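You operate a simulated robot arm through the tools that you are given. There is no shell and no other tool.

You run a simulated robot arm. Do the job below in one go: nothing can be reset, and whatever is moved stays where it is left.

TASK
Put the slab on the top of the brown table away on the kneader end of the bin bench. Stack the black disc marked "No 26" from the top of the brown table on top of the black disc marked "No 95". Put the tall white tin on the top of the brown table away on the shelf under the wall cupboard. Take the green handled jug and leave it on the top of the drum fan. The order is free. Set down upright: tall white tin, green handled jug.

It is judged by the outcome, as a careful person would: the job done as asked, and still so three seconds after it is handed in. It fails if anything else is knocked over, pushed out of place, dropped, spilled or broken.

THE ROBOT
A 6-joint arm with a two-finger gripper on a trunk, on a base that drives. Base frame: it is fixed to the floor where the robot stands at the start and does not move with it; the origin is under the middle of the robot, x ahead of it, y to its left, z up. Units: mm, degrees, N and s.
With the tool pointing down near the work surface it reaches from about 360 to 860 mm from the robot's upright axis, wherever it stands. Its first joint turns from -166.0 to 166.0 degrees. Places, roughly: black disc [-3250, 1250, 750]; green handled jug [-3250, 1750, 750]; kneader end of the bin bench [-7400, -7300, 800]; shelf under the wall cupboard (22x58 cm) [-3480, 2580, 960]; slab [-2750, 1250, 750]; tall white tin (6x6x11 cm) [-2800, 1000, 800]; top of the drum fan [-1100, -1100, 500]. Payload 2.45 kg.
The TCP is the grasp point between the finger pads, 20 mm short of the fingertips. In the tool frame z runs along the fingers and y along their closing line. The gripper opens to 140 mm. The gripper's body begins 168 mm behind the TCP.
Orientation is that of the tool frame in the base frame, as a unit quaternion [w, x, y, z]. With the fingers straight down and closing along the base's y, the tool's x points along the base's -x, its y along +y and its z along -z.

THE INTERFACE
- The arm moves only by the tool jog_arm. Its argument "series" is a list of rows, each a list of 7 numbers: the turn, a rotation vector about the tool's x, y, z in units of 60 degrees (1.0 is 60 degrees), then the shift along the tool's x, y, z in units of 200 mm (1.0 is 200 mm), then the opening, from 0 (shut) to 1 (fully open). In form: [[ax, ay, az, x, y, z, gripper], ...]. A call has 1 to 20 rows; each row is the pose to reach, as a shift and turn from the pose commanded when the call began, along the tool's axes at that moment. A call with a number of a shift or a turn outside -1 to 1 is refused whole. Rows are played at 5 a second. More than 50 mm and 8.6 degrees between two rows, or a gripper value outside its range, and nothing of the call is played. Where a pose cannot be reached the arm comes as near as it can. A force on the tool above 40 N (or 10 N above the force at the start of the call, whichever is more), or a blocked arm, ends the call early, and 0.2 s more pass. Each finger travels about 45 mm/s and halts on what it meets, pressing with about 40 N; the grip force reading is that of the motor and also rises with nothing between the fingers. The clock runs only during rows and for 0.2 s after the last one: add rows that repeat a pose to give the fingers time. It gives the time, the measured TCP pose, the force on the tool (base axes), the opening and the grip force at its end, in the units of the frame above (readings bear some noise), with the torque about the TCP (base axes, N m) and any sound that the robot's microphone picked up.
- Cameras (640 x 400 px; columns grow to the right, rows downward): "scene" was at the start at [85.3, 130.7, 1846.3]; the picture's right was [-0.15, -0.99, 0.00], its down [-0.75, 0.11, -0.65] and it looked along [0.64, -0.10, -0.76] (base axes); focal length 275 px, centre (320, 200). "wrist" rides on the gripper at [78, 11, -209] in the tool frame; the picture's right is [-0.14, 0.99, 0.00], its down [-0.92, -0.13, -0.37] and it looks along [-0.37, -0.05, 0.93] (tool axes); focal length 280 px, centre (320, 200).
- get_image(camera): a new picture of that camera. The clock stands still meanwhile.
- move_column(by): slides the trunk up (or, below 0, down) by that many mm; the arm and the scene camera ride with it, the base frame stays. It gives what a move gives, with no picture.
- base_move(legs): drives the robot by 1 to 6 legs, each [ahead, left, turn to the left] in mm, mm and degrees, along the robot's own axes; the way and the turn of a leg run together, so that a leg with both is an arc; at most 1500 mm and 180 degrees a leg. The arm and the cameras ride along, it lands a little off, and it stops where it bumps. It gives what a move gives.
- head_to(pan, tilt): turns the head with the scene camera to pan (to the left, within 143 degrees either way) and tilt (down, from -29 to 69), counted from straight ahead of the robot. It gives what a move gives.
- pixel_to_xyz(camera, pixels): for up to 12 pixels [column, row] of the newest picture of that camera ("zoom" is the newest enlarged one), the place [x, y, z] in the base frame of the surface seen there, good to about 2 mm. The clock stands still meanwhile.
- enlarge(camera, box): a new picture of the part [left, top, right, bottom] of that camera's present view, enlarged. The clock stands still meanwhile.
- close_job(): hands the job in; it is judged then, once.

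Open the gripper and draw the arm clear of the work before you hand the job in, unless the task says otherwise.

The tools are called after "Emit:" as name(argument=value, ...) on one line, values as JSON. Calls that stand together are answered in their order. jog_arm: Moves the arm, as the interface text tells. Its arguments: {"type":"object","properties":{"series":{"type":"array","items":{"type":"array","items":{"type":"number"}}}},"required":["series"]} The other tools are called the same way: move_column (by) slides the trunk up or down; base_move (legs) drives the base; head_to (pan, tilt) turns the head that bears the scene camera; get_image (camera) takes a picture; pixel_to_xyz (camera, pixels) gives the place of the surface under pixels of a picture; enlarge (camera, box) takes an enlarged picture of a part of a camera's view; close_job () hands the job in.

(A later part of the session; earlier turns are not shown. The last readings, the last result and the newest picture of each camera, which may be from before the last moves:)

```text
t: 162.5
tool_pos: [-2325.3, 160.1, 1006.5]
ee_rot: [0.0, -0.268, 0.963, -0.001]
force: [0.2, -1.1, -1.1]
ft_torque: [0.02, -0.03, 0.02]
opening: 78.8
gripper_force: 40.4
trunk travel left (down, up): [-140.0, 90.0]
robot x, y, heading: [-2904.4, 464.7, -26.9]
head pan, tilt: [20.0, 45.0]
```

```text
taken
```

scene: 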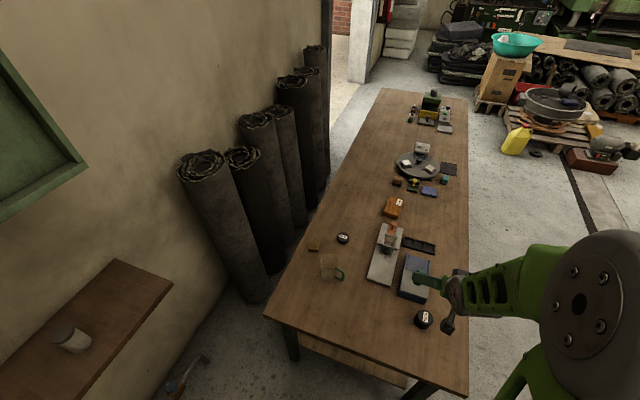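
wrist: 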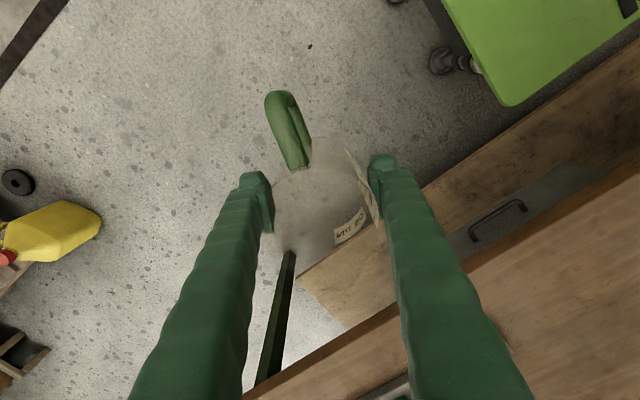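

Jug still held. I continue along the table, easing left a little to pass the yellow can.

Emit:
base_move(legs=[[1000, 0, 0], [620, 90, 0]])

Emit:
head_to(pan=-45, tilt=45)

Emit:
get_image(camera="scene")

```text
t: 170.8
tool_pos: [-848.1, -500.9, 1005.5]
ee_rot: [0.0, -0.268, 0.964, 0.001]
force: [-0.1, 0.8, -1.0]
ft_torque: [0.02, 0.03, -0.01]
opening: 78.2
gripper_force: 39.8
trunk travel left (down, up): [-140.0, 90.0]
robot x, y, heading: [-1428.8, -196.2, -27.3]
head pan, tilt: [20.0, 45.0]
```

```text
t: 172.2
tool_pos: [-848.9, -501.3, 1007.5]
ee_rot: [0.0, -0.267, 0.964, 0.0]
force: [0.5, -0.1, -1.1]
ft_torque: [-0.01, 0.02, 0.02]
opening: 78.1
gripper_force: 40.1
trunk travel left (down, up): [-140.0, 90.0]
robot x, y, heading: [-1428.4, -195.5, -27.1]
head pan, tilt: [-45.0, 45.0]
```

```text
taken
```

scene: 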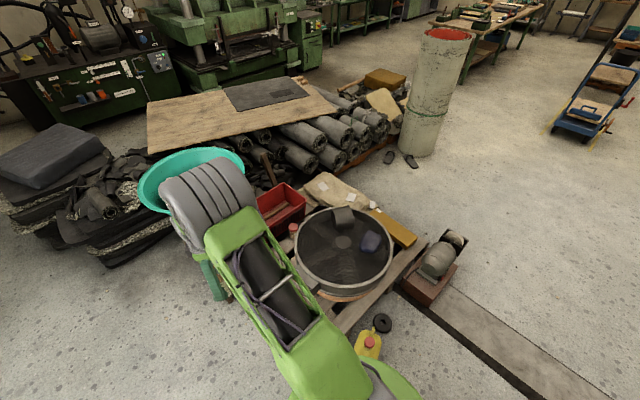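

The fan is at (343,248); its free half faces me. I zoom in and measure.

Emit:
enlarge(camera="scene", box=[270, 180, 440, 310])

Emit:
pixel_to_xyz(camera="scene", pixels=[[343, 242], [298, 255], [391, 245], [343, 292], [343, 208], [345, 225], [371, 243], [330, 265], [345, 270], [340, 325], [368, 340], [420, 235]])

```text
3.08 times, centred on (355, 245) of scene
```

zoom: 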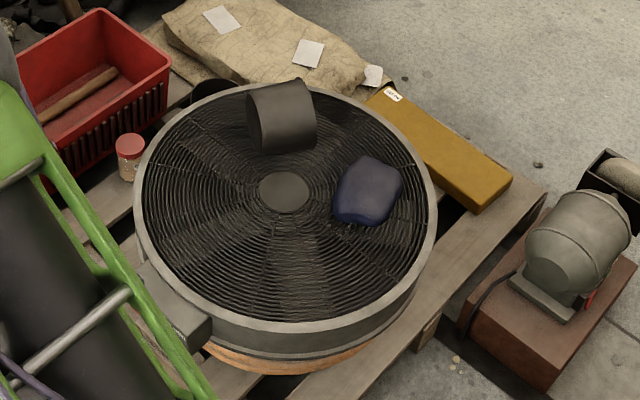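

```text
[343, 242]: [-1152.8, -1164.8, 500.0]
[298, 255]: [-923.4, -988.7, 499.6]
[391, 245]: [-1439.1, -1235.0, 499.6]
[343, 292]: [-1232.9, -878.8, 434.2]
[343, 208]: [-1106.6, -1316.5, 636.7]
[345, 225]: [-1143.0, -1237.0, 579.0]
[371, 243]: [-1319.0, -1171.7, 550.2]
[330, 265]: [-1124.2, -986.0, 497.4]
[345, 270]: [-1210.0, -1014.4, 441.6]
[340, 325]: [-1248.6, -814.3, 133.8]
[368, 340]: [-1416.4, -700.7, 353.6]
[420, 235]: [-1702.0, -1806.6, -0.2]
```

I measure rim and hub points in the zoom to fix the fan's circle and free area.

Emit:
pixel_to_xyz(camera="zoom", pixels=[[285, 192], [140, 200], [430, 210], [260, 322], [230, 90], [283, 150], [205, 250], [255, 255], [290, 270], [300, 85], [365, 220], [285, 180]])

```text
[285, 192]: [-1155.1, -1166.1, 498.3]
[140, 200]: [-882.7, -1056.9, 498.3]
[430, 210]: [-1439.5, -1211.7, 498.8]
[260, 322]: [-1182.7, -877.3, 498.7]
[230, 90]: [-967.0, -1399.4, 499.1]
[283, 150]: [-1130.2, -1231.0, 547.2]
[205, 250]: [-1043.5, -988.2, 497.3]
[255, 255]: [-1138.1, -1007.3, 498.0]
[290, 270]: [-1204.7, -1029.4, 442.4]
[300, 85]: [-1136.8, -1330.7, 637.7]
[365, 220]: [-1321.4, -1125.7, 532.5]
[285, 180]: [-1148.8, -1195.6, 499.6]
```

Fan circle: centre ≈(-1155,-1160), radius ≈290, top z≈498; free area is on the near side. I drive on a little and look at the fan side-on without the arm in view.

Emit:
base_move(legs=[[450, 200, 0]])

Emit:
head_to(pan=-85, tilt=45)

Emit:
get_image(camera="scene")

```text
t: 175.1
tool_pos: [-351.6, -531.7, 1006.2]
ee_rot: [-0.001, -0.268, 0.963, 0.0]
force: [0.2, -0.6, -1.3]
ft_torque: [0.0, 0.05, 0.03]
opening: 77.9
gripper_force: 40.2
trunk travel left (down, up): [-140.0, 90.0]
robot x, y, heading: [-932.3, -227.3, -26.8]
head pan, tilt: [-45.0, 45.0]
```

```text
t: 176.2
tool_pos: [-351.9, -531.3, 1005.7]
ee_rot: [0.0, -0.268, 0.963, 0.0]
force: [-0.1, -0.1, -0.6]
ft_torque: [-0.03, 0.01, -0.01]
opening: 78.0
gripper_force: 40.2
trunk travel left (down, up): [-140.0, 90.0]
robot x, y, heading: [-932.3, -224.7, -26.9]
head pan, tilt: [-85.0, 45.0]
```

```text
taken
```

scene: 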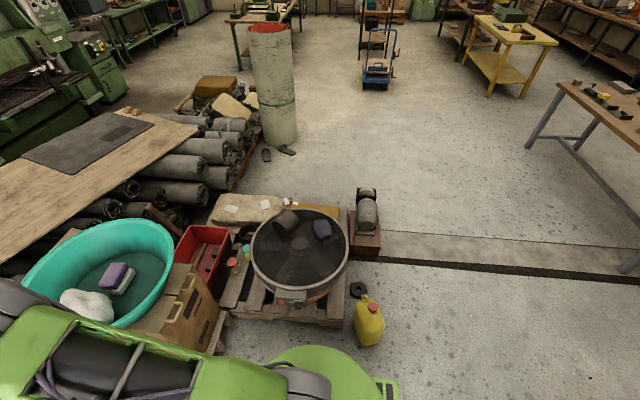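

Now the fan is clear with pallet front edge from (232,318) to (343,323), carton at (200,320), can at (368,320). I measure.

Emit:
pixel_to_xyz(camera="scene", pixels=[[233, 319], [341, 325], [290, 322], [222, 330], [212, 352], [200, 290], [368, 345], [356, 318], [300, 285], [300, 300], [245, 370], [390, 385]])

Emit:
enlarge(camera="scene", box=[170, 190, 400, 360])

```text
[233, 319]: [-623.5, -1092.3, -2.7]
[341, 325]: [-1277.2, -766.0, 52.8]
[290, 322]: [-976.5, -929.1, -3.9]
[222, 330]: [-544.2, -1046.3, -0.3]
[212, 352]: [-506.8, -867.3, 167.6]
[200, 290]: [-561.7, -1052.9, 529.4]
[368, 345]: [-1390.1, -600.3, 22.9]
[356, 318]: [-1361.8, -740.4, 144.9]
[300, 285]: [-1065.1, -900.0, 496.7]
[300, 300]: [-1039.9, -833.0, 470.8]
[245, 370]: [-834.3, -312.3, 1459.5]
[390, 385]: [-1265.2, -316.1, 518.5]
```

```text
2.35 times, centred on (285, 275) of scene
```

zoom: 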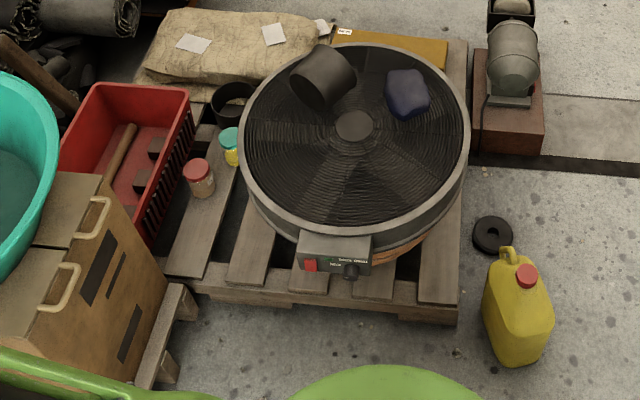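

The pallet front lies at p≈-752 and the fan's control box protrudes to p≈-705. Before turning toward the fan I check the tub's rim height at (170,245) and (125,325).

Emit:
pixel_to_xyz(camera="scene", pixels=[[172, 243], [165, 262], [120, 328], [170, 228], [290, 222], [283, 235], [321, 230], [296, 303], [296, 296]])

```text
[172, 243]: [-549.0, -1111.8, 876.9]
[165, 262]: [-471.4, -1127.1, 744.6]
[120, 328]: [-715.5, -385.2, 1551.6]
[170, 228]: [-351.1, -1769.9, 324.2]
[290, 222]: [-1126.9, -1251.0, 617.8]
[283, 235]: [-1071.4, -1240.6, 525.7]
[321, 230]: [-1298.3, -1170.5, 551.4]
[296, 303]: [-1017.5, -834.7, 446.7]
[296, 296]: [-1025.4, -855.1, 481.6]
```

The tub's rim (877) is well outside the arm's sweep. I turn right 90° to face the fan, then approach partially.

Emit:
base_move(legs=[[0, 0, -90], [150, 205, 0]])

Emit:
head_to(pan=0, tilt=60)

Emit:
get_image(camera="scene")

Emit:
get_image(camera="wrist")

```text
t: 182.3
tool_pos: [-1103.7, -1036.1, 1006.5]
ee_rot: [-0.001, 0.482, 0.876, 0.0]
force: [-0.1, -0.4, -1.6]
ft_torque: [0.02, 0.02, 0.06]
opening: 77.9
gripper_force: 39.9
trunk travel left (down, up): [-140.0, 90.0]
robot x, y, heading: [-814.8, -451.9, -115.5]
head pan, tilt: [-85.0, 45.0]
```

```text
t: 183.9
tool_pos: [-1103.6, -1036.1, 1006.5]
ee_rot: [0.0, 0.481, 0.877, 0.0]
force: [-0.2, -0.3, -1.3]
ft_torque: [0.03, -0.03, 0.02]
opening: 78.1
gripper_force: 39.8
trunk travel left (down, up): [-140.0, 90.0]
robot x, y, heading: [-812.7, -445.8, -115.7]
head pan, tilt: [0.0, 60.0]
```

```text
taken
```

scene: 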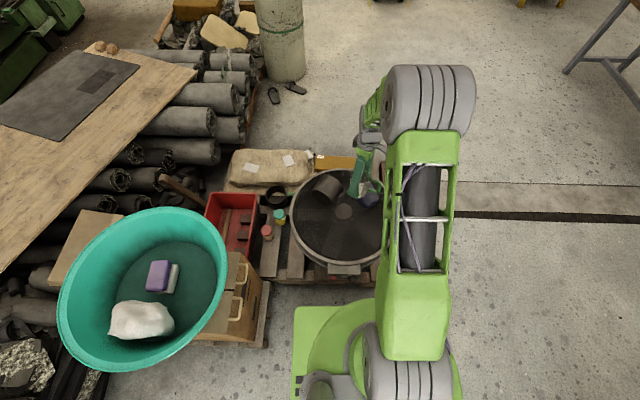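

```text
taken
```

wrist: 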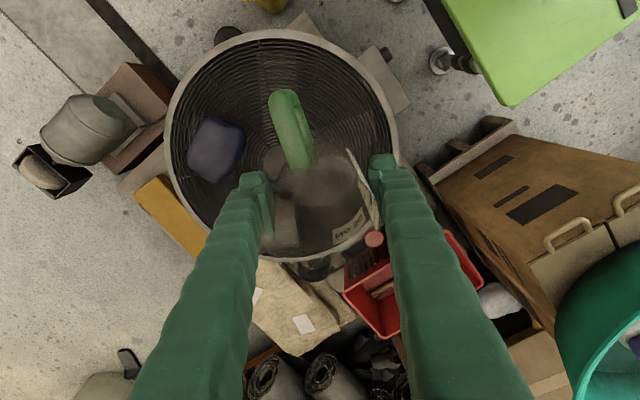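

The TCP already hangs at (-1104,-1036), over the fan's free area (134 mm from its hub). I lower the trunk by 130 mm first.

Emit:
move_column(by=-130)

Emit:
jog_arm(series=[[0, 0, 0, 0, 0, 0.2, 0.3], [0, 0, 0, 0, 0, 0.4, 0.3], [0, 0, 0, 0, 0, 0.6, 0.3], [0, 0, 0, 0, 0, 0.8, 0.3], [0, 0, 0, 0, 0, 1.0, 0.3], [0, 0, 0, 0, 0, 1.0, 0.3]])

Emit:
get_image(camera="wrist")

```text
t: 185.5
tool_pos: [-1103.1, -1035.9, 877.5]
ee_rot: [0.0, 0.482, 0.876, 0.0]
force: [0.1, 0.0, -1.9]
ft_torque: [-0.03, 0.01, -0.02]
opening: 78.1
gripper_force: 39.9
trunk travel left (down, up): [-10.0, 220.0]
robot x, y, heading: [-811.4, -447.2, -115.6]
head pan, tilt: [0.0, 60.0]
```

```text
t: 186.9
tool_pos: [-1102.1, -1035.5, 676.9]
ee_rot: [0.001, 0.482, 0.876, -0.001]
force: [0.5, 0.2, -2.0]
ft_torque: [0.01, -0.02, 0.0]
opening: 77.9
gripper_force: 39.8
trunk travel left (down, up): [-10.0, 220.0]
robot x, y, heading: [-812.1, -449.9, -115.5]
head pan, tilt: [0.0, 60.0]
```

```text
taken
```

wrist: 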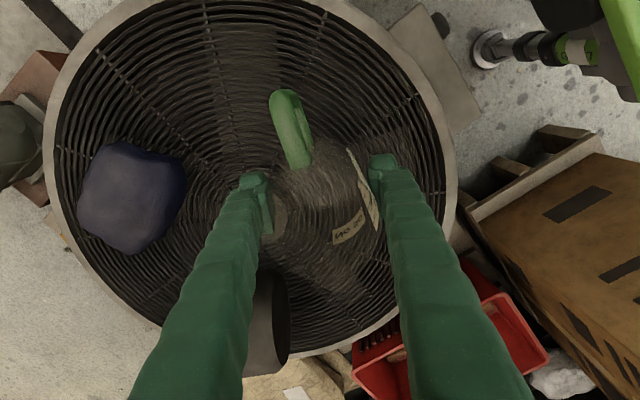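

The spot beneath is free; the dark cylinder is behind. I lower 112 mm more, then creep to contact.

Emit:
jog_arm(series=[[0, 0, 0, 0, 0, 0.2, 0.3], [0, 0, 0, 0, 0, 0.38, 0.3], [0, 0, 0, 0, 0, 0.5, 0.3], [0, 0, 0, 0, 0, 0.56, 0.3], [0, 0, 0, 0, 0, 0.575, 0.3], [0, 0, 0, 0, 0, 0.575, 0.3]])

```text
t: 188.3
tool_pos: [-1103.3, -1035.5, 560.9]
ee_rot: [0.0, 0.482, 0.876, -0.001]
force: [-0.1, -1.1, -1.8]
ft_torque: [-0.03, 0.02, 0.02]
opening: 77.8
gripper_force: 40.0
trunk travel left (down, up): [-10.0, 220.0]
robot x, y, heading: [-811.5, -449.3, -115.3]
head pan, tilt: [0.0, 60.0]
```

Free still (−1.8 N) at z 560.9; I creep down in 1 mm steps.

Emit:
jog_arm(series=[[0, 0, 0, 0, 0, 0.005, 0.3], [0, 0, 0, 0, 0, 0.01, 0.3], [0, 0, 0, 0, 0, 0.01, 0.3]])

```text
t: 189.1
tool_pos: [-1103.7, -1037.0, 560.0]
ee_rot: [0.0, 0.482, 0.876, 0.0]
force: [-0.5, 0.2, -1.0]
ft_torque: [-0.01, -0.01, 0.0]
opening: 77.8
gripper_force: 40.1
trunk travel left (down, up): [-10.0, 220.0]
robot x, y, heading: [-808.6, -453.0, -115.7]
head pan, tilt: [0.0, 60.0]
```

Emit:
jog_arm(series=[[0, 0, 0, 0, 0, 0.004, 0.3], [0, 0, 0, 0, 0, 0.007, 0.3], [0, 0, 0, 0, 0, 0.007, 0.3]])

```text
t: 189.9
tool_pos: [-1103.8, -1036.8, 557.7]
ee_rot: [0.0, 0.482, 0.876, 0.0]
force: [0.3, 1.0, -1.7]
ft_torque: [-0.01, -0.02, -0.02]
opening: 78.0
gripper_force: 40.0
trunk travel left (down, up): [-10.0, 220.0]
robot x, y, heading: [-811.6, -452.0, -115.5]
head pan, tilt: [0.0, 60.0]
```

Emit:
jog_arm(series=[[0, 0, 0, 0, 0, 0.004, 0.3], [0, 0, 0, 0, 0, 0.007, 0.3], [0, 0, 0, 0, 0, 0.007, 0.3]])

```text
t: 190.7
tool_pos: [-1103.0, -1036.6, 558.0]
ee_rot: [-0.001, 0.481, 0.877, 0.0]
force: [1.7, 2.5, 11.5]
ft_torque: [0.27, -0.02, 0.03]
opening: 78.1
gripper_force: 40.0
trunk travel left (down, up): [-10.0, 220.0]
robot x, y, heading: [-810.9, -452.2, -115.3]
head pan, tilt: [0.0, 60.0]
```

Contact (+11.5 N). I open the fingers wide and rise straight up.

Emit:
jog_arm(series=[[0, 0, 0, 0, 0, -0.002, 0.6], [0, 0, 0, 0, 0, -0.002, 0.7], [0, 0, 0, 0, 0, -0.002, 0.8], [0, 0, 0, 0, 0, -0.002, 0.8], [0, 0, 0, 0, 0, -0.002, 0.8], [0, 0, 0, 0, 0, -0.002, 0.8], [0, 0, 0, 0, 0, -0.1, 0.8], [0, 0, 0, 0, 0, -0.25, 0.8], [0, 0, 0, 0, 0, -0.45, 0.8], [0, 0, 0, 0, 0, -0.7, 0.8], [0, 0, 0, 0, 0, -0.95, 0.8], [0, 0, 0, 0, 0, -0.95, 0.8]])

Emit:
get_image(camera="wrist")

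```text
t: 193.3
tool_pos: [-1101.7, -1036.2, 745.5]
ee_rot: [0.0, 0.481, 0.876, 0.001]
force: [-0.4, 0.1, 0.2]
ft_torque: [-0.06, 0.0, -0.01]
opening: 112.1
gripper_force: 0.1
trunk travel left (down, up): [-10.0, 220.0]
robot x, y, heading: [-812.5, -452.7, -115.5]
head pan, tilt: [0.0, 60.0]
```

```text
taken
```

wrist: 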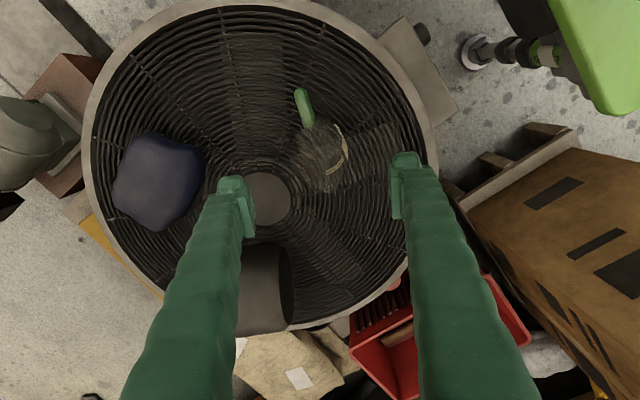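

The jug stands on the fan grille at (322,155). I raise the arm, unwind the yaw, and lift the trunk again.

Emit:
jog_arm(series=[[0, 0, 0, 0, 0, -0.2, 0.8], [0, 0, 0, 0, 0, -0.4, 0.8], [0, 0, 0, 0, 0, -0.6, 0.8], [0, 0, 0.138, 0, 0, -0.8, 0.8], [0, 0, 0.276, 0, 0, -1.0, 0.8], [0, 0, 0.414, 0, 0, -1.0, 0.8], [0, 0, 0.552, 0, 0, -1.0, 0.8], [0, 0, 0.69, 0, 0, -1.0, 0.8], [0, 0, 0.828, 0, 0, -1.0, 0.8], [0, 0, 0.967, 0, 0, -1.0, 0.8], [0, 0, 0.967, 0, 0, -1.0, 0.8]])

Emit:
move_column(by=130)

Emit:
get_image(camera="scene")

```text
t: 195.7
tool_pos: [-1104.3, -1036.1, 947.1]
ee_rot: [0.0, 0.847, 0.532, -0.001]
force: [-0.2, -0.2, 1.6]
ft_torque: [-0.01, 0.03, -0.01]
opening: 112.0
gripper_force: 0.1
trunk travel left (down, up): [-10.0, 220.0]
robot x, y, heading: [-809.5, -450.2, -115.6]
head pan, tilt: [0.0, 60.0]
```

```text
t: 197.3
tool_pos: [-1104.0, -1036.0, 1077.9]
ee_rot: [0.0, 0.846, 0.533, 0.001]
force: [0.2, -1.2, 0.6]
ft_torque: [-0.02, -0.03, -0.01]
opening: 111.9
gripper_force: 0.0
trunk travel left (down, up): [-140.0, 90.0]
robot x, y, heading: [-814.2, -448.5, -115.5]
head pan, tilt: [0.0, 60.0]
```

```text
taken
```

scene: 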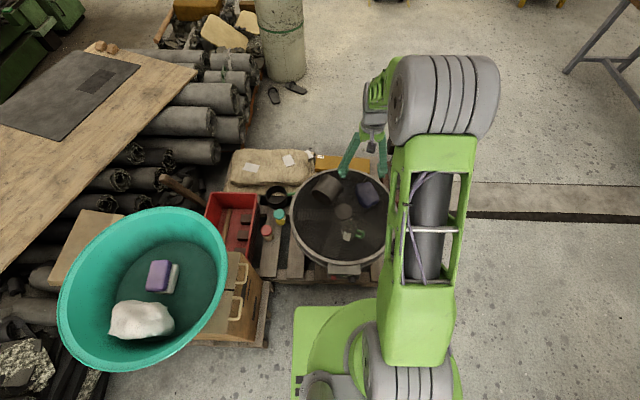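

Emit:
enlarge(camera="scene", box=[285, 160, 395, 275])

```text
3.48 times, centred on (340, 218) of scene
```

zoom: 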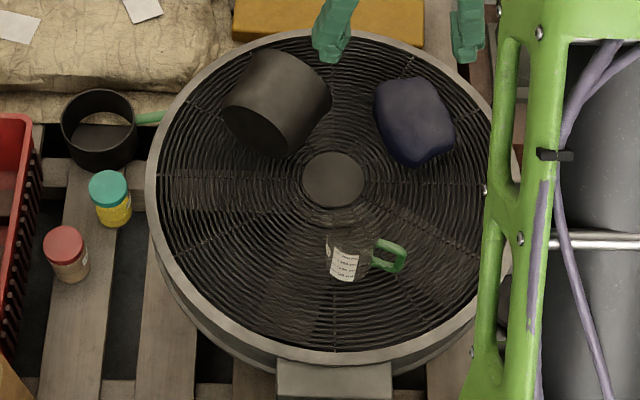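

The jug stands upright on the fan's grille. Now I back away, turn toward the table lane and return for the slab.

Emit:
base_move(legs=[[-200, 0, 0], [0, 0, -91.6]])

```text
t: 202.8
tool_pos: [-1303.7, 35.4, 1076.8]
ee_rot: [0.0, 0.973, -0.231, 0.001]
force: [-0.6, 0.6, 0.0]
ft_torque: [-0.02, -0.02, -0.02]
opening: 111.8
gripper_force: 0.1
trunk travel left (down, up): [-140.0, 90.0]
robot x, y, heading: [-721.7, -268.6, 153.1]
head pan, tilt: [0.0, 60.0]
```

Robot is at s=-983, p=-60. I go through the gap between can and table corner and on along the table.

Emit:
base_move(legs=[[630, 237, 0], [500, 20, 0], [1400, 50, 0]])

```text
t: 215.6
tool_pos: [-3707.5, 899.8, 1077.3]
ee_rot: [0.0, 0.972, -0.233, 0.001]
force: [-0.7, 0.1, 0.1]
ft_torque: [-0.02, -0.04, -0.02]
opening: 111.8
gripper_force: 0.0
trunk travel left (down, up): [-140.0, 90.0]
robot x, y, heading: [-3128.7, 594.6, 152.9]
head pan, tilt: [0.0, 60.0]
```

Robot at s=1554, p=-378. I turn right to face the table and look at the slab.

Emit:
base_move(legs=[[0, 0, -89.8]])

Emit:
get_image(camera="wrist")

```text
t: 219.8
tool_pos: [-2841.3, 1179.9, 1077.2]
ee_rot: [-0.001, -0.536, 0.844, 0.0]
force: [0.1, 0.7, 0.5]
ft_torque: [0.03, 0.0, 0.0]
opening: 111.9
gripper_force: 0.0
trunk travel left (down, up): [-140.0, 90.0]
robot x, y, heading: [-3128.3, 591.3, 64.9]
head pan, tilt: [0.0, 60.0]
```

```text
taken
```

wrist: 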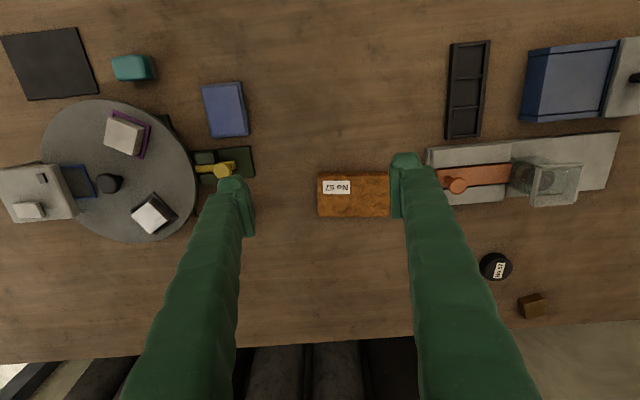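

The slab lies at (355,194), its long side across my view. I measure its visible corners, then yaw the tool 90° to grip across its short side.

Emit:
pixel_to_xyz(camera="wrist", pixels=[[321, 178], [321, 203], [385, 177], [385, 205], [320, 214], [350, 190], [350, 174], [350, 213]])

Emit:
jog_arm(series=[[0, 0, -0.14, 0, 0, 0, 0.8], [0, 0, -0.28, 0, 0, 0, 0.8], [0, 0, -0.42, 0, 0, 0, 0.8], [0, 0, -0.56, 0, 0, 0, 0.8], [0, 0, -0.7, 0, 0, 0, 0.8], [0, 0, -0.84, 0, 0, 0, 0.8], [0, 0, -0.98, 0, 0, 0, 0.8], [0, 0, -0.98, 0, 0, 0, 0.8]])

```text
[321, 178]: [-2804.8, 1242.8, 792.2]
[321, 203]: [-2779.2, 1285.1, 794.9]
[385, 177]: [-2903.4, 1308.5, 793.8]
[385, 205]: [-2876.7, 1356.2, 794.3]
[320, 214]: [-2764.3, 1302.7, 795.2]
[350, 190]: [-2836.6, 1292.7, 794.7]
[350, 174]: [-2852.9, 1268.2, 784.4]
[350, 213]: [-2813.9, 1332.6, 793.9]
```

```text
t: 221.6
tool_pos: [-2842.3, 1181.6, 1077.6]
ee_rot: [0.0, 0.882, -0.471, 0.0]
force: [-0.4, 0.3, -0.3]
ft_torque: [-0.01, 0.04, 0.0]
opening: 111.9
gripper_force: 0.1
trunk travel left (down, up): [-140.0, 90.0]
robot x, y, heading: [-3126.7, 593.6, 64.9]
head pan, tilt: [0.0, 60.0]
```

Slab's long axis is at ≈146°, top z 794.5. I yaw another 22.5° so the closing line is at ≈56°, and look.

Emit:
jog_arm(series=[[0, 0, -0.13, 0, 0, 0, 0.85], [0, 0, -0.26, 0, 0, 0, 0.85], [0, 0, -0.375, 0, 0, 0, 0.85], [0, 0, -0.375, 0, 0, 0, 0.85]])

Emit:
get_image(camera="wrist")

```text
t: 222.6
tool_pos: [-2842.3, 1179.6, 1077.7]
ee_rot: [-0.001, 0.957, -0.29, 0.0]
force: [0.6, -0.6, -0.5]
ft_torque: [0.02, 0.03, -0.02]
opening: 119.1
gripper_force: 0.1
trunk travel left (down, up): [-140.0, 90.0]
robot x, y, heading: [-3129.8, 596.0, 64.8]
head pan, tilt: [0.0, 60.0]
```

```text
taken
```

wrist: 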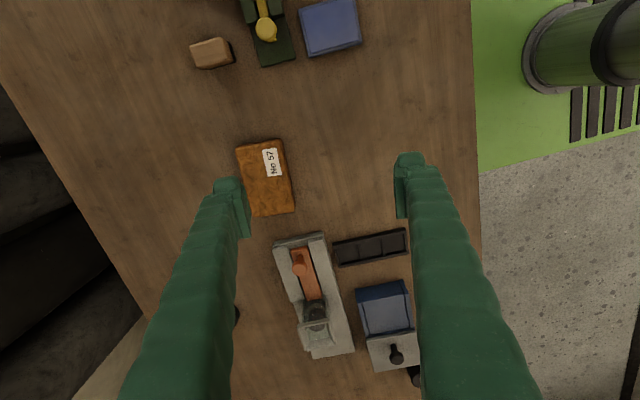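

I measure the slab's four top corners in this view for its true orientation and centre.

Emit:
enlarge(camera="wrist", box=[215, 120, 325, 235])

```text
3.48 times, centred on (270, 178) of wrist
```

zoom: 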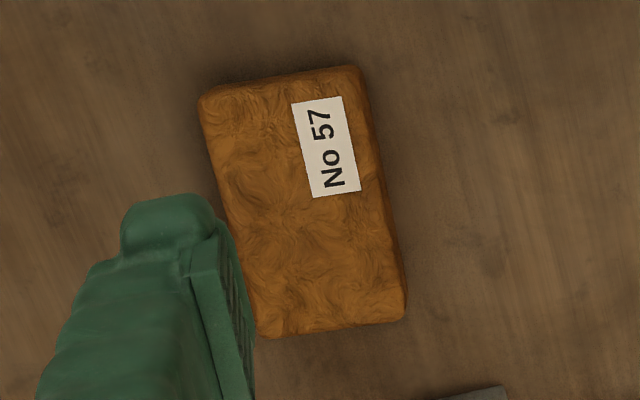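

Emit:
pixel_to_xyz(camera="zoom", pixels=[[206, 102], [352, 75], [398, 315], [262, 330], [222, 180], [374, 180], [240, 200], [388, 250], [278, 90], [330, 320], [305, 205], [450, 250]])

```text
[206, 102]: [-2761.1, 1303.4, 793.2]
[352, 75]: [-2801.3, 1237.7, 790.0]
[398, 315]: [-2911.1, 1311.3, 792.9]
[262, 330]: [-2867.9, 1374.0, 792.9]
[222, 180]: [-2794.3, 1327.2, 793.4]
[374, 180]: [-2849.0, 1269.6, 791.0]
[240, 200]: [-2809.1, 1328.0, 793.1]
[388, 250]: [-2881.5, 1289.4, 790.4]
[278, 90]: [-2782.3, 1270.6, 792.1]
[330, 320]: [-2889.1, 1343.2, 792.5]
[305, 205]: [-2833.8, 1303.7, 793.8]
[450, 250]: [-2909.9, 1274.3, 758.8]
```

Slab centre (-2835.3,1306.6), about 131×77 mm; the closing line already matches its short side. I move above it and descend partway.

Emit:
jog_arm(series=[[0, 0, 0, -0.081, -0.137, 0.1, 0.92], [0, 0, 0, -0.162, -0.274, 0.2, 0.92], [0, 0, 0, -0.243, -0.411, 0.35, 0.92], [0, 0, 0, -0.3235, -0.5475, 0.5, 0.92], [0, 0, 0, -0.3235, -0.5475, 0.7, 0.92], [0, 0, 0, -0.3235, -0.5475, 0.7, 0.92]])

Emit:
get_image(camera="wrist")

```text
t: 224.0
tool_pos: [-2835.1, 1306.7, 936.6]
ee_rot: [0.0, 0.957, -0.291, 0.0]
force: [-0.2, -0.1, -0.2]
ft_torque: [0.0, 0.02, 0.04]
opening: 128.7
gripper_force: 0.1
trunk travel left (down, up): [-140.0, 90.0]
robot x, y, heading: [-3133.2, 596.2, 65.4]
head pan, tilt: [0.0, 60.0]
```

```text
taken
```

wrist: 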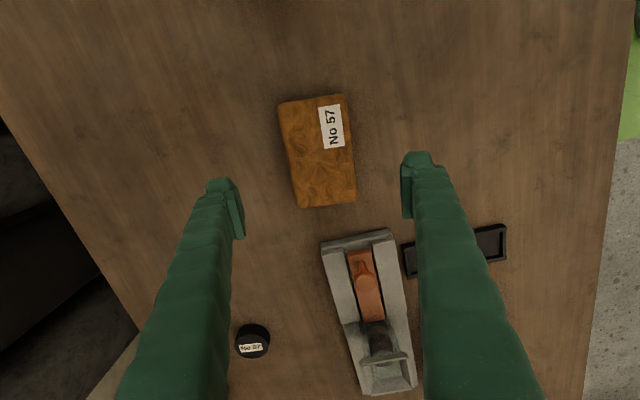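

The slab is centred below. I descend 155 mm and close on its short side.

Emit:
jog_arm(series=[[0, 0, 0, 0, 0, 0.2, 0.92], [0, 0, 0, 0, 0, 0.4, 0.92], [0, 0, 0, 0, 0, 0.6, 0.92], [0, 0, 0, 0, 0, 0.72, 0.92], [0, 0, 0, 0, 0, 0.775, 0.92], [0, 0, 0, 0, 0, 0.775, 0.7], [0, 0, 0, 0, 0, 0.775, 0.6], [0, 0, 0, 0, 0, 0.775, 0.5], [0, 0, 0, 0, 0, 0.775, 0.4], [0, 0, 0, 0, 0, 0.775, 0.3], [0, 0, 0, 0, 0, 0.775, 0.3], [0, 0, 0, 0, 0, 0.775, 0.3], [0, 0, 0, 0, 0, 0.775, 0.3]])

Emit:
get_image(camera="wrist")

```text
t: 226.8
tool_pos: [-2834.8, 1306.7, 782.4]
ee_rot: [0.0, 0.957, -0.291, 0.001]
force: [2.7, 3.1, 2.5]
ft_torque: [0.02, -0.1, 0.3]
opening: 87.8
gripper_force: 39.9
trunk travel left (down, up): [-140.0, 90.0]
robot x, y, heading: [-3126.4, 591.4, 64.8]
head pan, tilt: [0.0, 60.0]
```

```text
taken
```

wrist: 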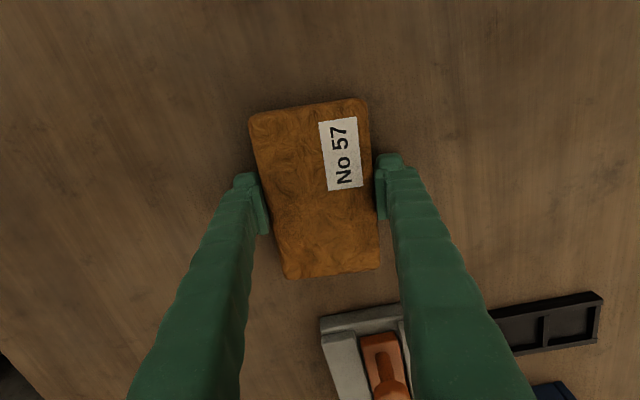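

The slab is gripped (87.8 mm, 40 N). I lift it 200 mm and check.

Emit:
jog_arm(series=[[0, 0, 0, 0, 0, -0.05, 0.3], [0, 0, 0, 0, 0, -0.15, 0.3], [0, 0, 0, 0, 0, -0.35, 0.3], [0, 0, 0, 0, 0, -0.55, 0.3], [0, 0, 0, 0, 0, -0.8, 0.3], [0, 0, 0, 0, 0, -1.0, 0.3], [0, 0, 0, 0, 0, -1.0, 0.3]])

Emit:
get_image(camera="wrist")

```text
t: 228.4
tool_pos: [-2834.7, 1308.1, 981.2]
ee_rot: [0.001, 0.957, -0.291, 0.0]
force: [0.3, 0.4, -3.6]
ft_torque: [0.01, -0.01, -0.05]
opening: 87.5
gripper_force: 39.9
trunk travel left (down, up): [-140.0, 90.0]
robot x, y, heading: [-3128.9, 590.6, 65.0]
head pan, tilt: [0.0, 60.0]
```

```text
taken
```

wrist: 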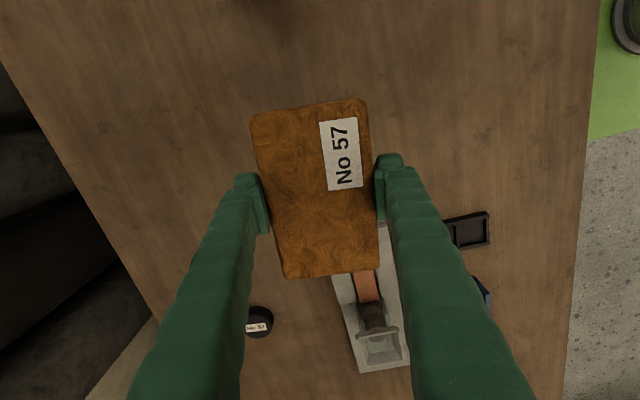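

The slab is held. I draw the arm back ~195 mm and up 80 mm for the drive.

Emit:
jog_arm(series=[[0, 0, 0, 0.03, 0.198, -0.1, 0.3], [0, 0, 0, 0.06, 0.395, -0.2, 0.3], [0, 0, 0, 0.09, 0.593, -0.3, 0.3], [0, 0, 0, 0.12, 0.79, -0.4, 0.3], [0, 0, 0, 0.15, 0.98, -0.4, 0.3], [0, 0, 0, 0.15, 0.98, -0.4, 0.3]])

Emit:
base_move(legs=[[-150, 0, 0], [0, 0, -180]])

Emit:
head_to(pan=0, tilt=15)

Emit:
get_image(camera="scene")

```text
t: 229.8
tool_pos: [-2918.9, 1126.7, 1061.4]
ee_rot: [0.001, 0.957, -0.291, 0.0]
force: [-0.9, 0.5, -4.1]
ft_torque: [-0.01, -0.03, 0.03]
opening: 87.2
gripper_force: 40.4
trunk travel left (down, up): [-140.0, 90.0]
robot x, y, heading: [-3126.2, 597.0, 65.2]
head pan, tilt: [0.0, 60.0]
```

```text
t: 238.5
tool_pos: [-3402.4, -77.0, 1062.3]
ee_rot: [0.0, 0.29, 0.957, 0.0]
force: [-0.5, -0.1, -3.7]
ft_torque: [0.01, 0.01, 0.0]
opening: 87.1
gripper_force: 39.5
trunk travel left (down, up): [-140.0, 90.0]
robot x, y, heading: [-3193.2, 457.5, -114.8]
head pan, tilt: [0.0, 60.0]
```

```text
t: 239.6
tool_pos: [-3403.3, -76.9, 1061.8]
ee_rot: [0.0, 0.29, 0.957, 0.001]
force: [0.1, 0.4, -4.8]
ft_torque: [0.0, 0.02, 0.04]
opening: 86.8
gripper_force: 40.5
trunk travel left (down, up): [-140.0, 90.0]
robot x, y, heading: [-3190.9, 459.0, -115.1]
head pan, tilt: [0.0, 15.0]
```

```text
taken
```

scene: 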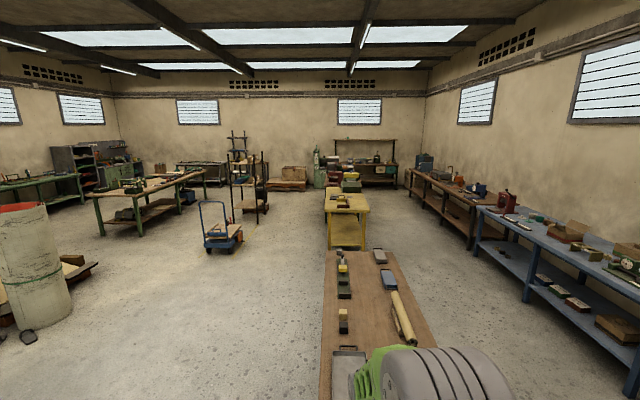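

Table C is right ahead, then the yellow table and a further one; the back bench is around (365,165). I zoom on the far end.

Emit:
enlarge(camera="scene", box=[290, 130, 430, 220])

Emit:
pixel_to_xyz(camera="scene", pixels=[[325, 255], [395, 255], [322, 385], [330, 205], [365, 210], [330, 240], [365, 245], [228, 250], [240, 235], [318, 185], [365, 163], [390, 163]])

```text
4.44 times, centred on (360, 175) of scene
```

zoom: 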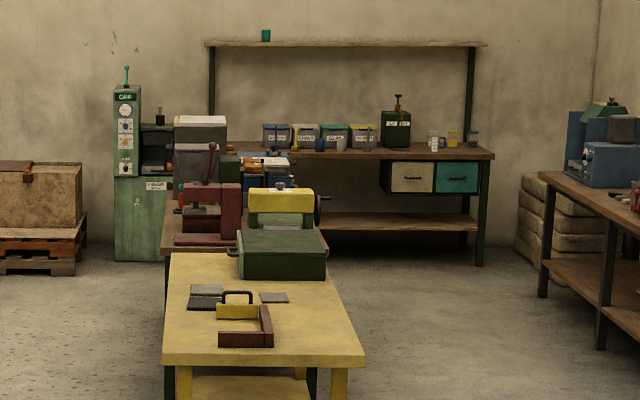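

```text
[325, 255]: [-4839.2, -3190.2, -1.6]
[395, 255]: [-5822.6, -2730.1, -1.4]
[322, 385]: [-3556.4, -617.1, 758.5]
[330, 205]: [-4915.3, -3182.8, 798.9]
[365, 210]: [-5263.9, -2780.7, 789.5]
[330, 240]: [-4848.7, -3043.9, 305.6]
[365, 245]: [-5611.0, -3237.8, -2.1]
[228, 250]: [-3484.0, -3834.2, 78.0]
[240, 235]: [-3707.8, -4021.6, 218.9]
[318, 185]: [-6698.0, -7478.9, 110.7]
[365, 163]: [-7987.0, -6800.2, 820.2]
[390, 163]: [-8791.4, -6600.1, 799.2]
```

The bin bench with labelled bins stands at the back wall, the green kneader machine at its left end. I strafe left into the free aisle left of table C and look down it.

Emit:
base_move(legs=[[0, 750, -1.8]])

Emit:
get_image(camera="scene")

```text
t: 246.6
tool_pos: [-2752.1, -397.5, 1062.8]
ee_rot: [0.001, 0.308, 0.952, 0.0]
force: [-0.2, 1.4, -3.9]
ft_torque: [0.03, 0.0, -0.01]
opening: 86.6
gripper_force: 40.2
trunk travel left (down, up): [-140.0, 90.0]
robot x, y, heading: [-2525.7, 130.6, -117.2]
head pan, tilt: [0.0, 15.0]
```

```text
taken
```

scene: 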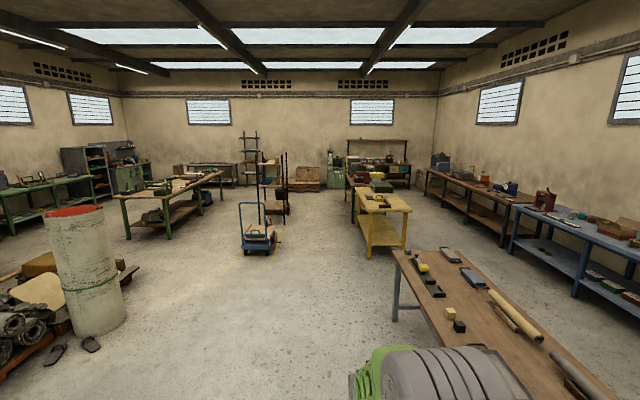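

The aisle ahead is open between the trolley (255,245) and the yellow table (370,245). I measure those and the rack.

Emit:
pixel_to_xyz(camera="scene", pixels=[[275, 252], [246, 252], [369, 258], [397, 318], [403, 250], [287, 212], [262, 215], [300, 188], [331, 190], [318, 260], [320, 210], [345, 200]])

Emit:
enlarge(camera="scene", box=[230, 130, 430, 270])

```text
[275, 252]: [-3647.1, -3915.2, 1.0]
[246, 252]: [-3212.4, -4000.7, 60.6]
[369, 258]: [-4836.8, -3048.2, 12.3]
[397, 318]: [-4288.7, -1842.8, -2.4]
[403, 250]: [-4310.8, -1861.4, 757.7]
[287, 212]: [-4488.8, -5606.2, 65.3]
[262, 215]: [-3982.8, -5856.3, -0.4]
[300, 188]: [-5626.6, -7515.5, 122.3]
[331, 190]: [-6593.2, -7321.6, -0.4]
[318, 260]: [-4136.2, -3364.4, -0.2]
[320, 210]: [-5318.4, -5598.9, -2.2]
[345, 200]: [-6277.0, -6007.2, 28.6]
```

```text
2.86 times, centred on (330, 200) of scene
```

zoom: 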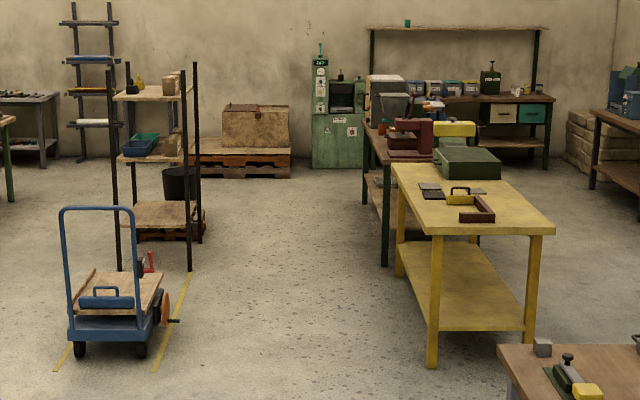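

The aisle at s≈750 is clear for several metres (trolley at s≤50, tables at s≥1380). I drive ahead in stages.

Emit:
base_move(legs=[[1450, 30, 0.3], [1450, 30, 0]])

Emit:
get_image(camera="scene")

```text
t: 260.6
tool_pos: [-4027.3, -2994.4, 1061.3]
ee_rot: [0.0, 0.323, 0.946, 0.001]
force: [0.1, -0.1, -4.0]
ft_torque: [0.03, 0.0, -0.03]
opening: 85.9
gripper_force: 40.5
trunk travel left (down, up): [-140.0, 90.0]
robot x, y, heading: [-3779.2, -2477.0, -118.9]
head pan, tilt: [0.0, 15.0]
```

```text
taken
```

scene: 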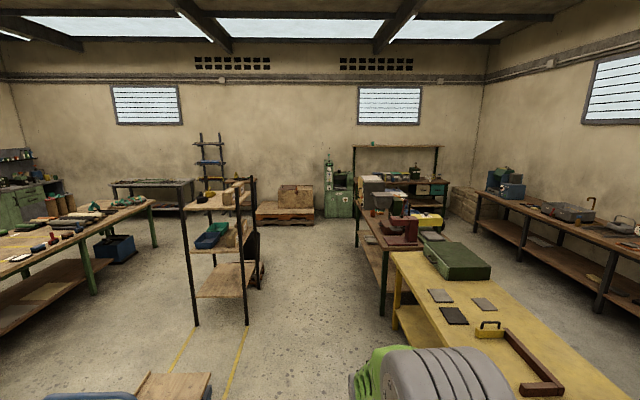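

The grip opening slowly decreases (87.8→85.9), so I check the slab in the wrist view.

Emit:
get_image(camera="wrist")

```text
taken
```

wrist: 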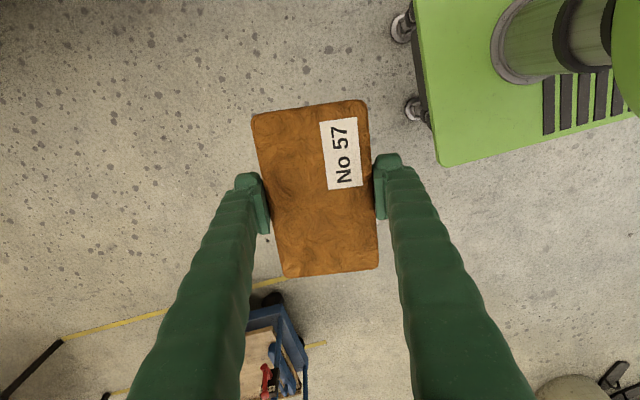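

The slab sits unchanged. I correct the heading and drive on down the aisle.

Emit:
base_move(legs=[[0, 0, 1.9], [1450, 0, 0], [1450, 0, 0]])

Emit:
get_image(camera="scene")

```text
t: 275.0
tool_pos: [-5324.1, -5598.6, 1061.7]
ee_rot: [0.0, 0.311, 0.951, 0.0]
force: [-0.3, -0.8, -4.2]
ft_torque: [0.03, 0.05, 0.01]
opening: 85.5
gripper_force: 40.4
trunk travel left (down, up): [-140.0, 90.0]
robot x, y, heading: [-5091.1, -5071.4, -117.5]
head pan, tilt: [0.0, 15.0]
```

```text
taken
```

scene: 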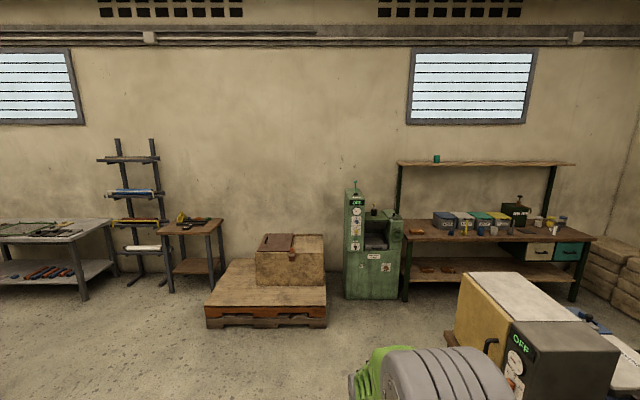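

The bin bench: left end free at about (420,228), next to the green kneader (370,240). I zoom and measure.

Emit:
enlarge(camera="scene", box=[335, 150, 605, 310])

Emit:
pixel_to_xyz(camera="scene", pixels=[[407, 238], [590, 238], [402, 224], [425, 232], [437, 224], [445, 232], [403, 299], [345, 297], [398, 298], [400, 170], [420, 165], [325, 325]])

```text
2.37 times, centred on (470, 230) of scene
```

zoom: 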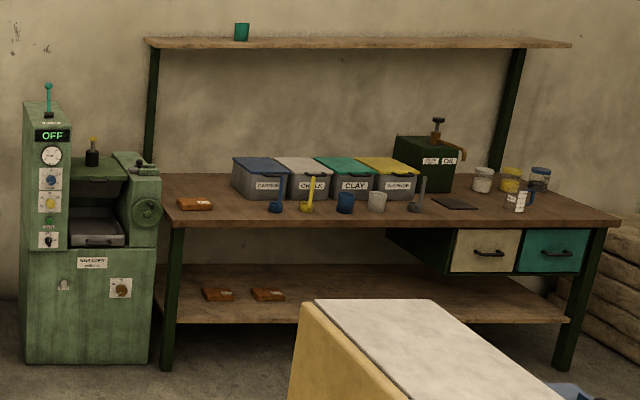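

```text
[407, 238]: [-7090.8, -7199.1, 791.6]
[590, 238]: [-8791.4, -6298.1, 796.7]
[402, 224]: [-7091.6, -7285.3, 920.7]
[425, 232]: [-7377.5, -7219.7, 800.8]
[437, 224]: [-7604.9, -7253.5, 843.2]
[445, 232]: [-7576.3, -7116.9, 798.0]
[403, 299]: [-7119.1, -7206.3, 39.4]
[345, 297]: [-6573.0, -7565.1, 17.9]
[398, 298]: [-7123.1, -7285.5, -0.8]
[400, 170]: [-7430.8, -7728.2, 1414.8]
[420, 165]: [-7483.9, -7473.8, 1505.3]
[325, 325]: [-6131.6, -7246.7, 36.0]
```

A slab already lies on the bench top near the kneader, and the zone left of the bins is otherwise free. I look right to see the extent of table D before driving past.

Emit:
head_to(pan=-45, tilt=30)

Emit:
get_image(camera="scene")

```text
t: 276.1
tool_pos: [-5326.7, -5596.8, 1061.9]
ee_rot: [0.0, 0.311, 0.95, 0.001]
force: [-1.1, -0.5, -3.8]
ft_torque: [0.01, 0.02, 0.01]
opening: 85.5
gripper_force: 40.1
trunk travel left (down, up): [-140.0, 90.0]
robot x, y, heading: [-5093.0, -5073.5, -117.6]
head pan, tilt: [-45.0, 30.0]
```

```text
taken
```

scene: 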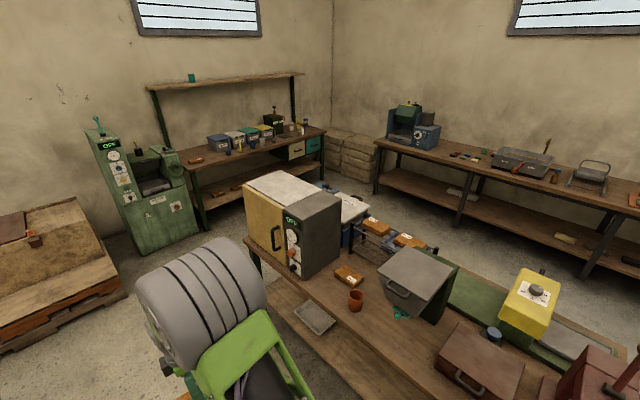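

I measure table D's far corner and the objects beyond it.

Emit:
pixel_to_xyz(camera="scene", pixels=[[250, 245], [260, 275], [255, 290], [345, 205], [350, 235], [378, 225], [410, 240], [225, 245], [275, 195], [330, 190], [195, 160], [245, 350]])

Emit:
enlarge(camera="scene", box=[120, 100, 450, 300])

```text
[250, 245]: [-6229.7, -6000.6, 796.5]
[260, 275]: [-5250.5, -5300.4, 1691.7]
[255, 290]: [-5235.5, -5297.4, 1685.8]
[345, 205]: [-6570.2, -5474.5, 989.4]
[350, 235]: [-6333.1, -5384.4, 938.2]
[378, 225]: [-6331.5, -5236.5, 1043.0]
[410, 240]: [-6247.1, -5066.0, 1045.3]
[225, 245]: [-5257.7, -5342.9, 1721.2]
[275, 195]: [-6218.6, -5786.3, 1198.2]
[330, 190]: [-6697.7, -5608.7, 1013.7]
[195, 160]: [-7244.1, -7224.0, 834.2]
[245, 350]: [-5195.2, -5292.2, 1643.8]
```

```text
1.94 times, centred on (285, 200) of scene
```

zoom: 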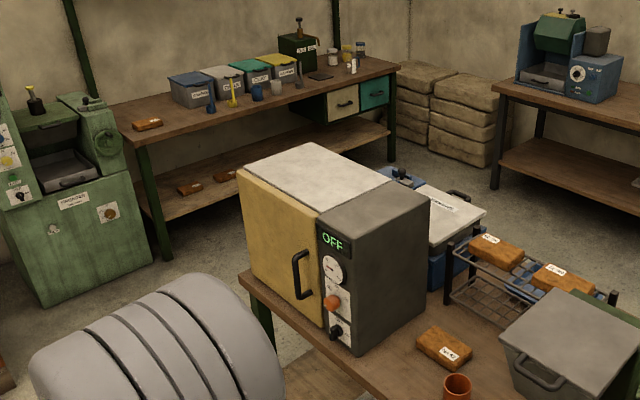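

Table D ends at p≈-7660; the gap before the bench (front p≈-9110) is wide enough. I drive ahead to p≈-8150, then strafe right in front of the bench's kneader end.

Emit:
base_move(legs=[[0, 0, 0.6], [1000, 0, 0], [830, 0, 0]])

Emit:
head_to(pan=-40, tilt=35)

Emit:
get_image(camera="scene")

```text
t: 285.7
tool_pos: [-6191.9, -7222.5, 1061.3]
ee_rot: [0.0, 0.316, 0.949, 0.0]
force: [-0.5, -0.8, -4.6]
ft_torque: [0.05, 0.03, -0.04]
opening: 85.1
gripper_force: 39.6
trunk travel left (down, up): [-140.0, 90.0]
robot x, y, heading: [-5952.8, -6701.0, -118.3]
head pan, tilt: [-45.0, 30.0]
```

```text
t: 286.3
tool_pos: [-6193.0, -7222.9, 1061.9]
ee_rot: [0.0, 0.316, 0.949, 0.001]
force: [0.3, 1.2, -4.0]
ft_torque: [-0.04, 0.02, 0.01]
opening: 85.1
gripper_force: 40.2
trunk travel left (down, up): [-140.0, 90.0]
robot x, y, heading: [-5952.5, -6696.7, -118.2]
head pan, tilt: [-40.0, 35.0]
```

```text
taken
```

scene: 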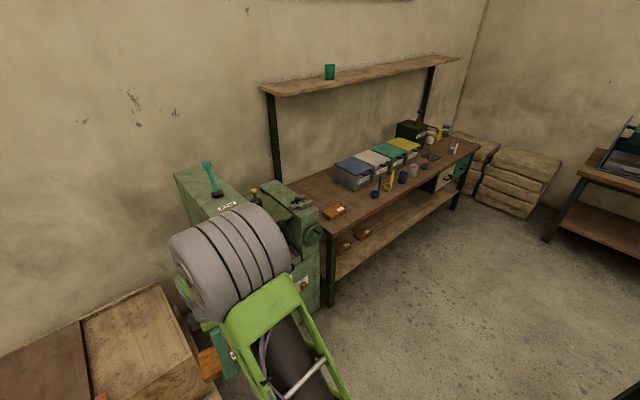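

The path right is free: kneader front at p≈-9005, my slab at p≈-8740. I strafe right about 1000 mm and correct the heading.

Emit:
base_move(legs=[[0, 0, 1.3], [0, -1010, 0]])

Emit:
head_to(pan=0, tilt=40)

Emit:
get_image(camera="scene")

Emit:
get_image(camera="wrist")

```text
t: 295.9
tool_pos: [-7071.6, -6789.0, 1062.2]
ee_rot: [0.0, 0.292, 0.956, 0.002]
force: [0.4, 0.0, -4.2]
ft_torque: [-0.02, 0.0, 0.02]
opening: 84.9
gripper_force: 40.3
trunk travel left (down, up): [-140.0, 90.0]
robot x, y, heading: [-6853.6, -6254.5, -115.1]
head pan, tilt: [-40.0, 35.0]
```

```text
t: 296.9
tool_pos: [-7070.7, -6789.4, 1062.2]
ee_rot: [0.0, 0.293, 0.956, 0.001]
force: [-0.7, -0.3, -4.5]
ft_torque: [0.04, 0.0, 0.02]
opening: 84.8
gripper_force: 40.1
trunk travel left (down, up): [-140.0, 90.0]
robot x, y, heading: [-6858.0, -6255.4, -115.2]
head pan, tilt: [0.0, 40.0]
```

```text
taken
```

scene: 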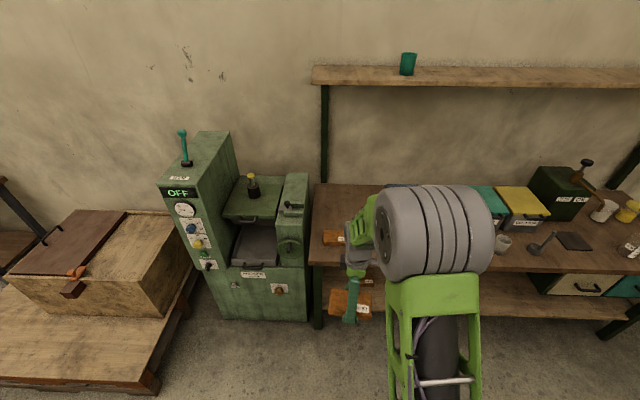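

```text
taken
```

wrist: 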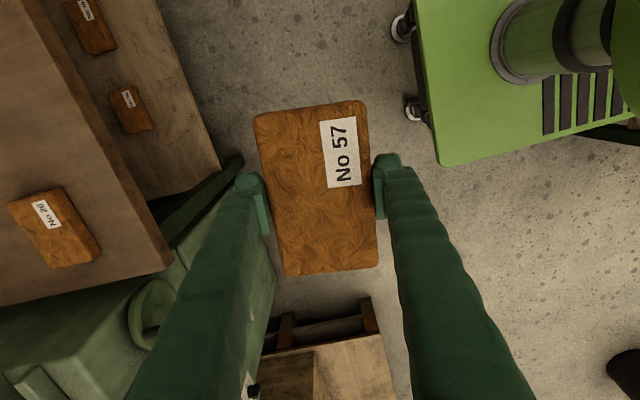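

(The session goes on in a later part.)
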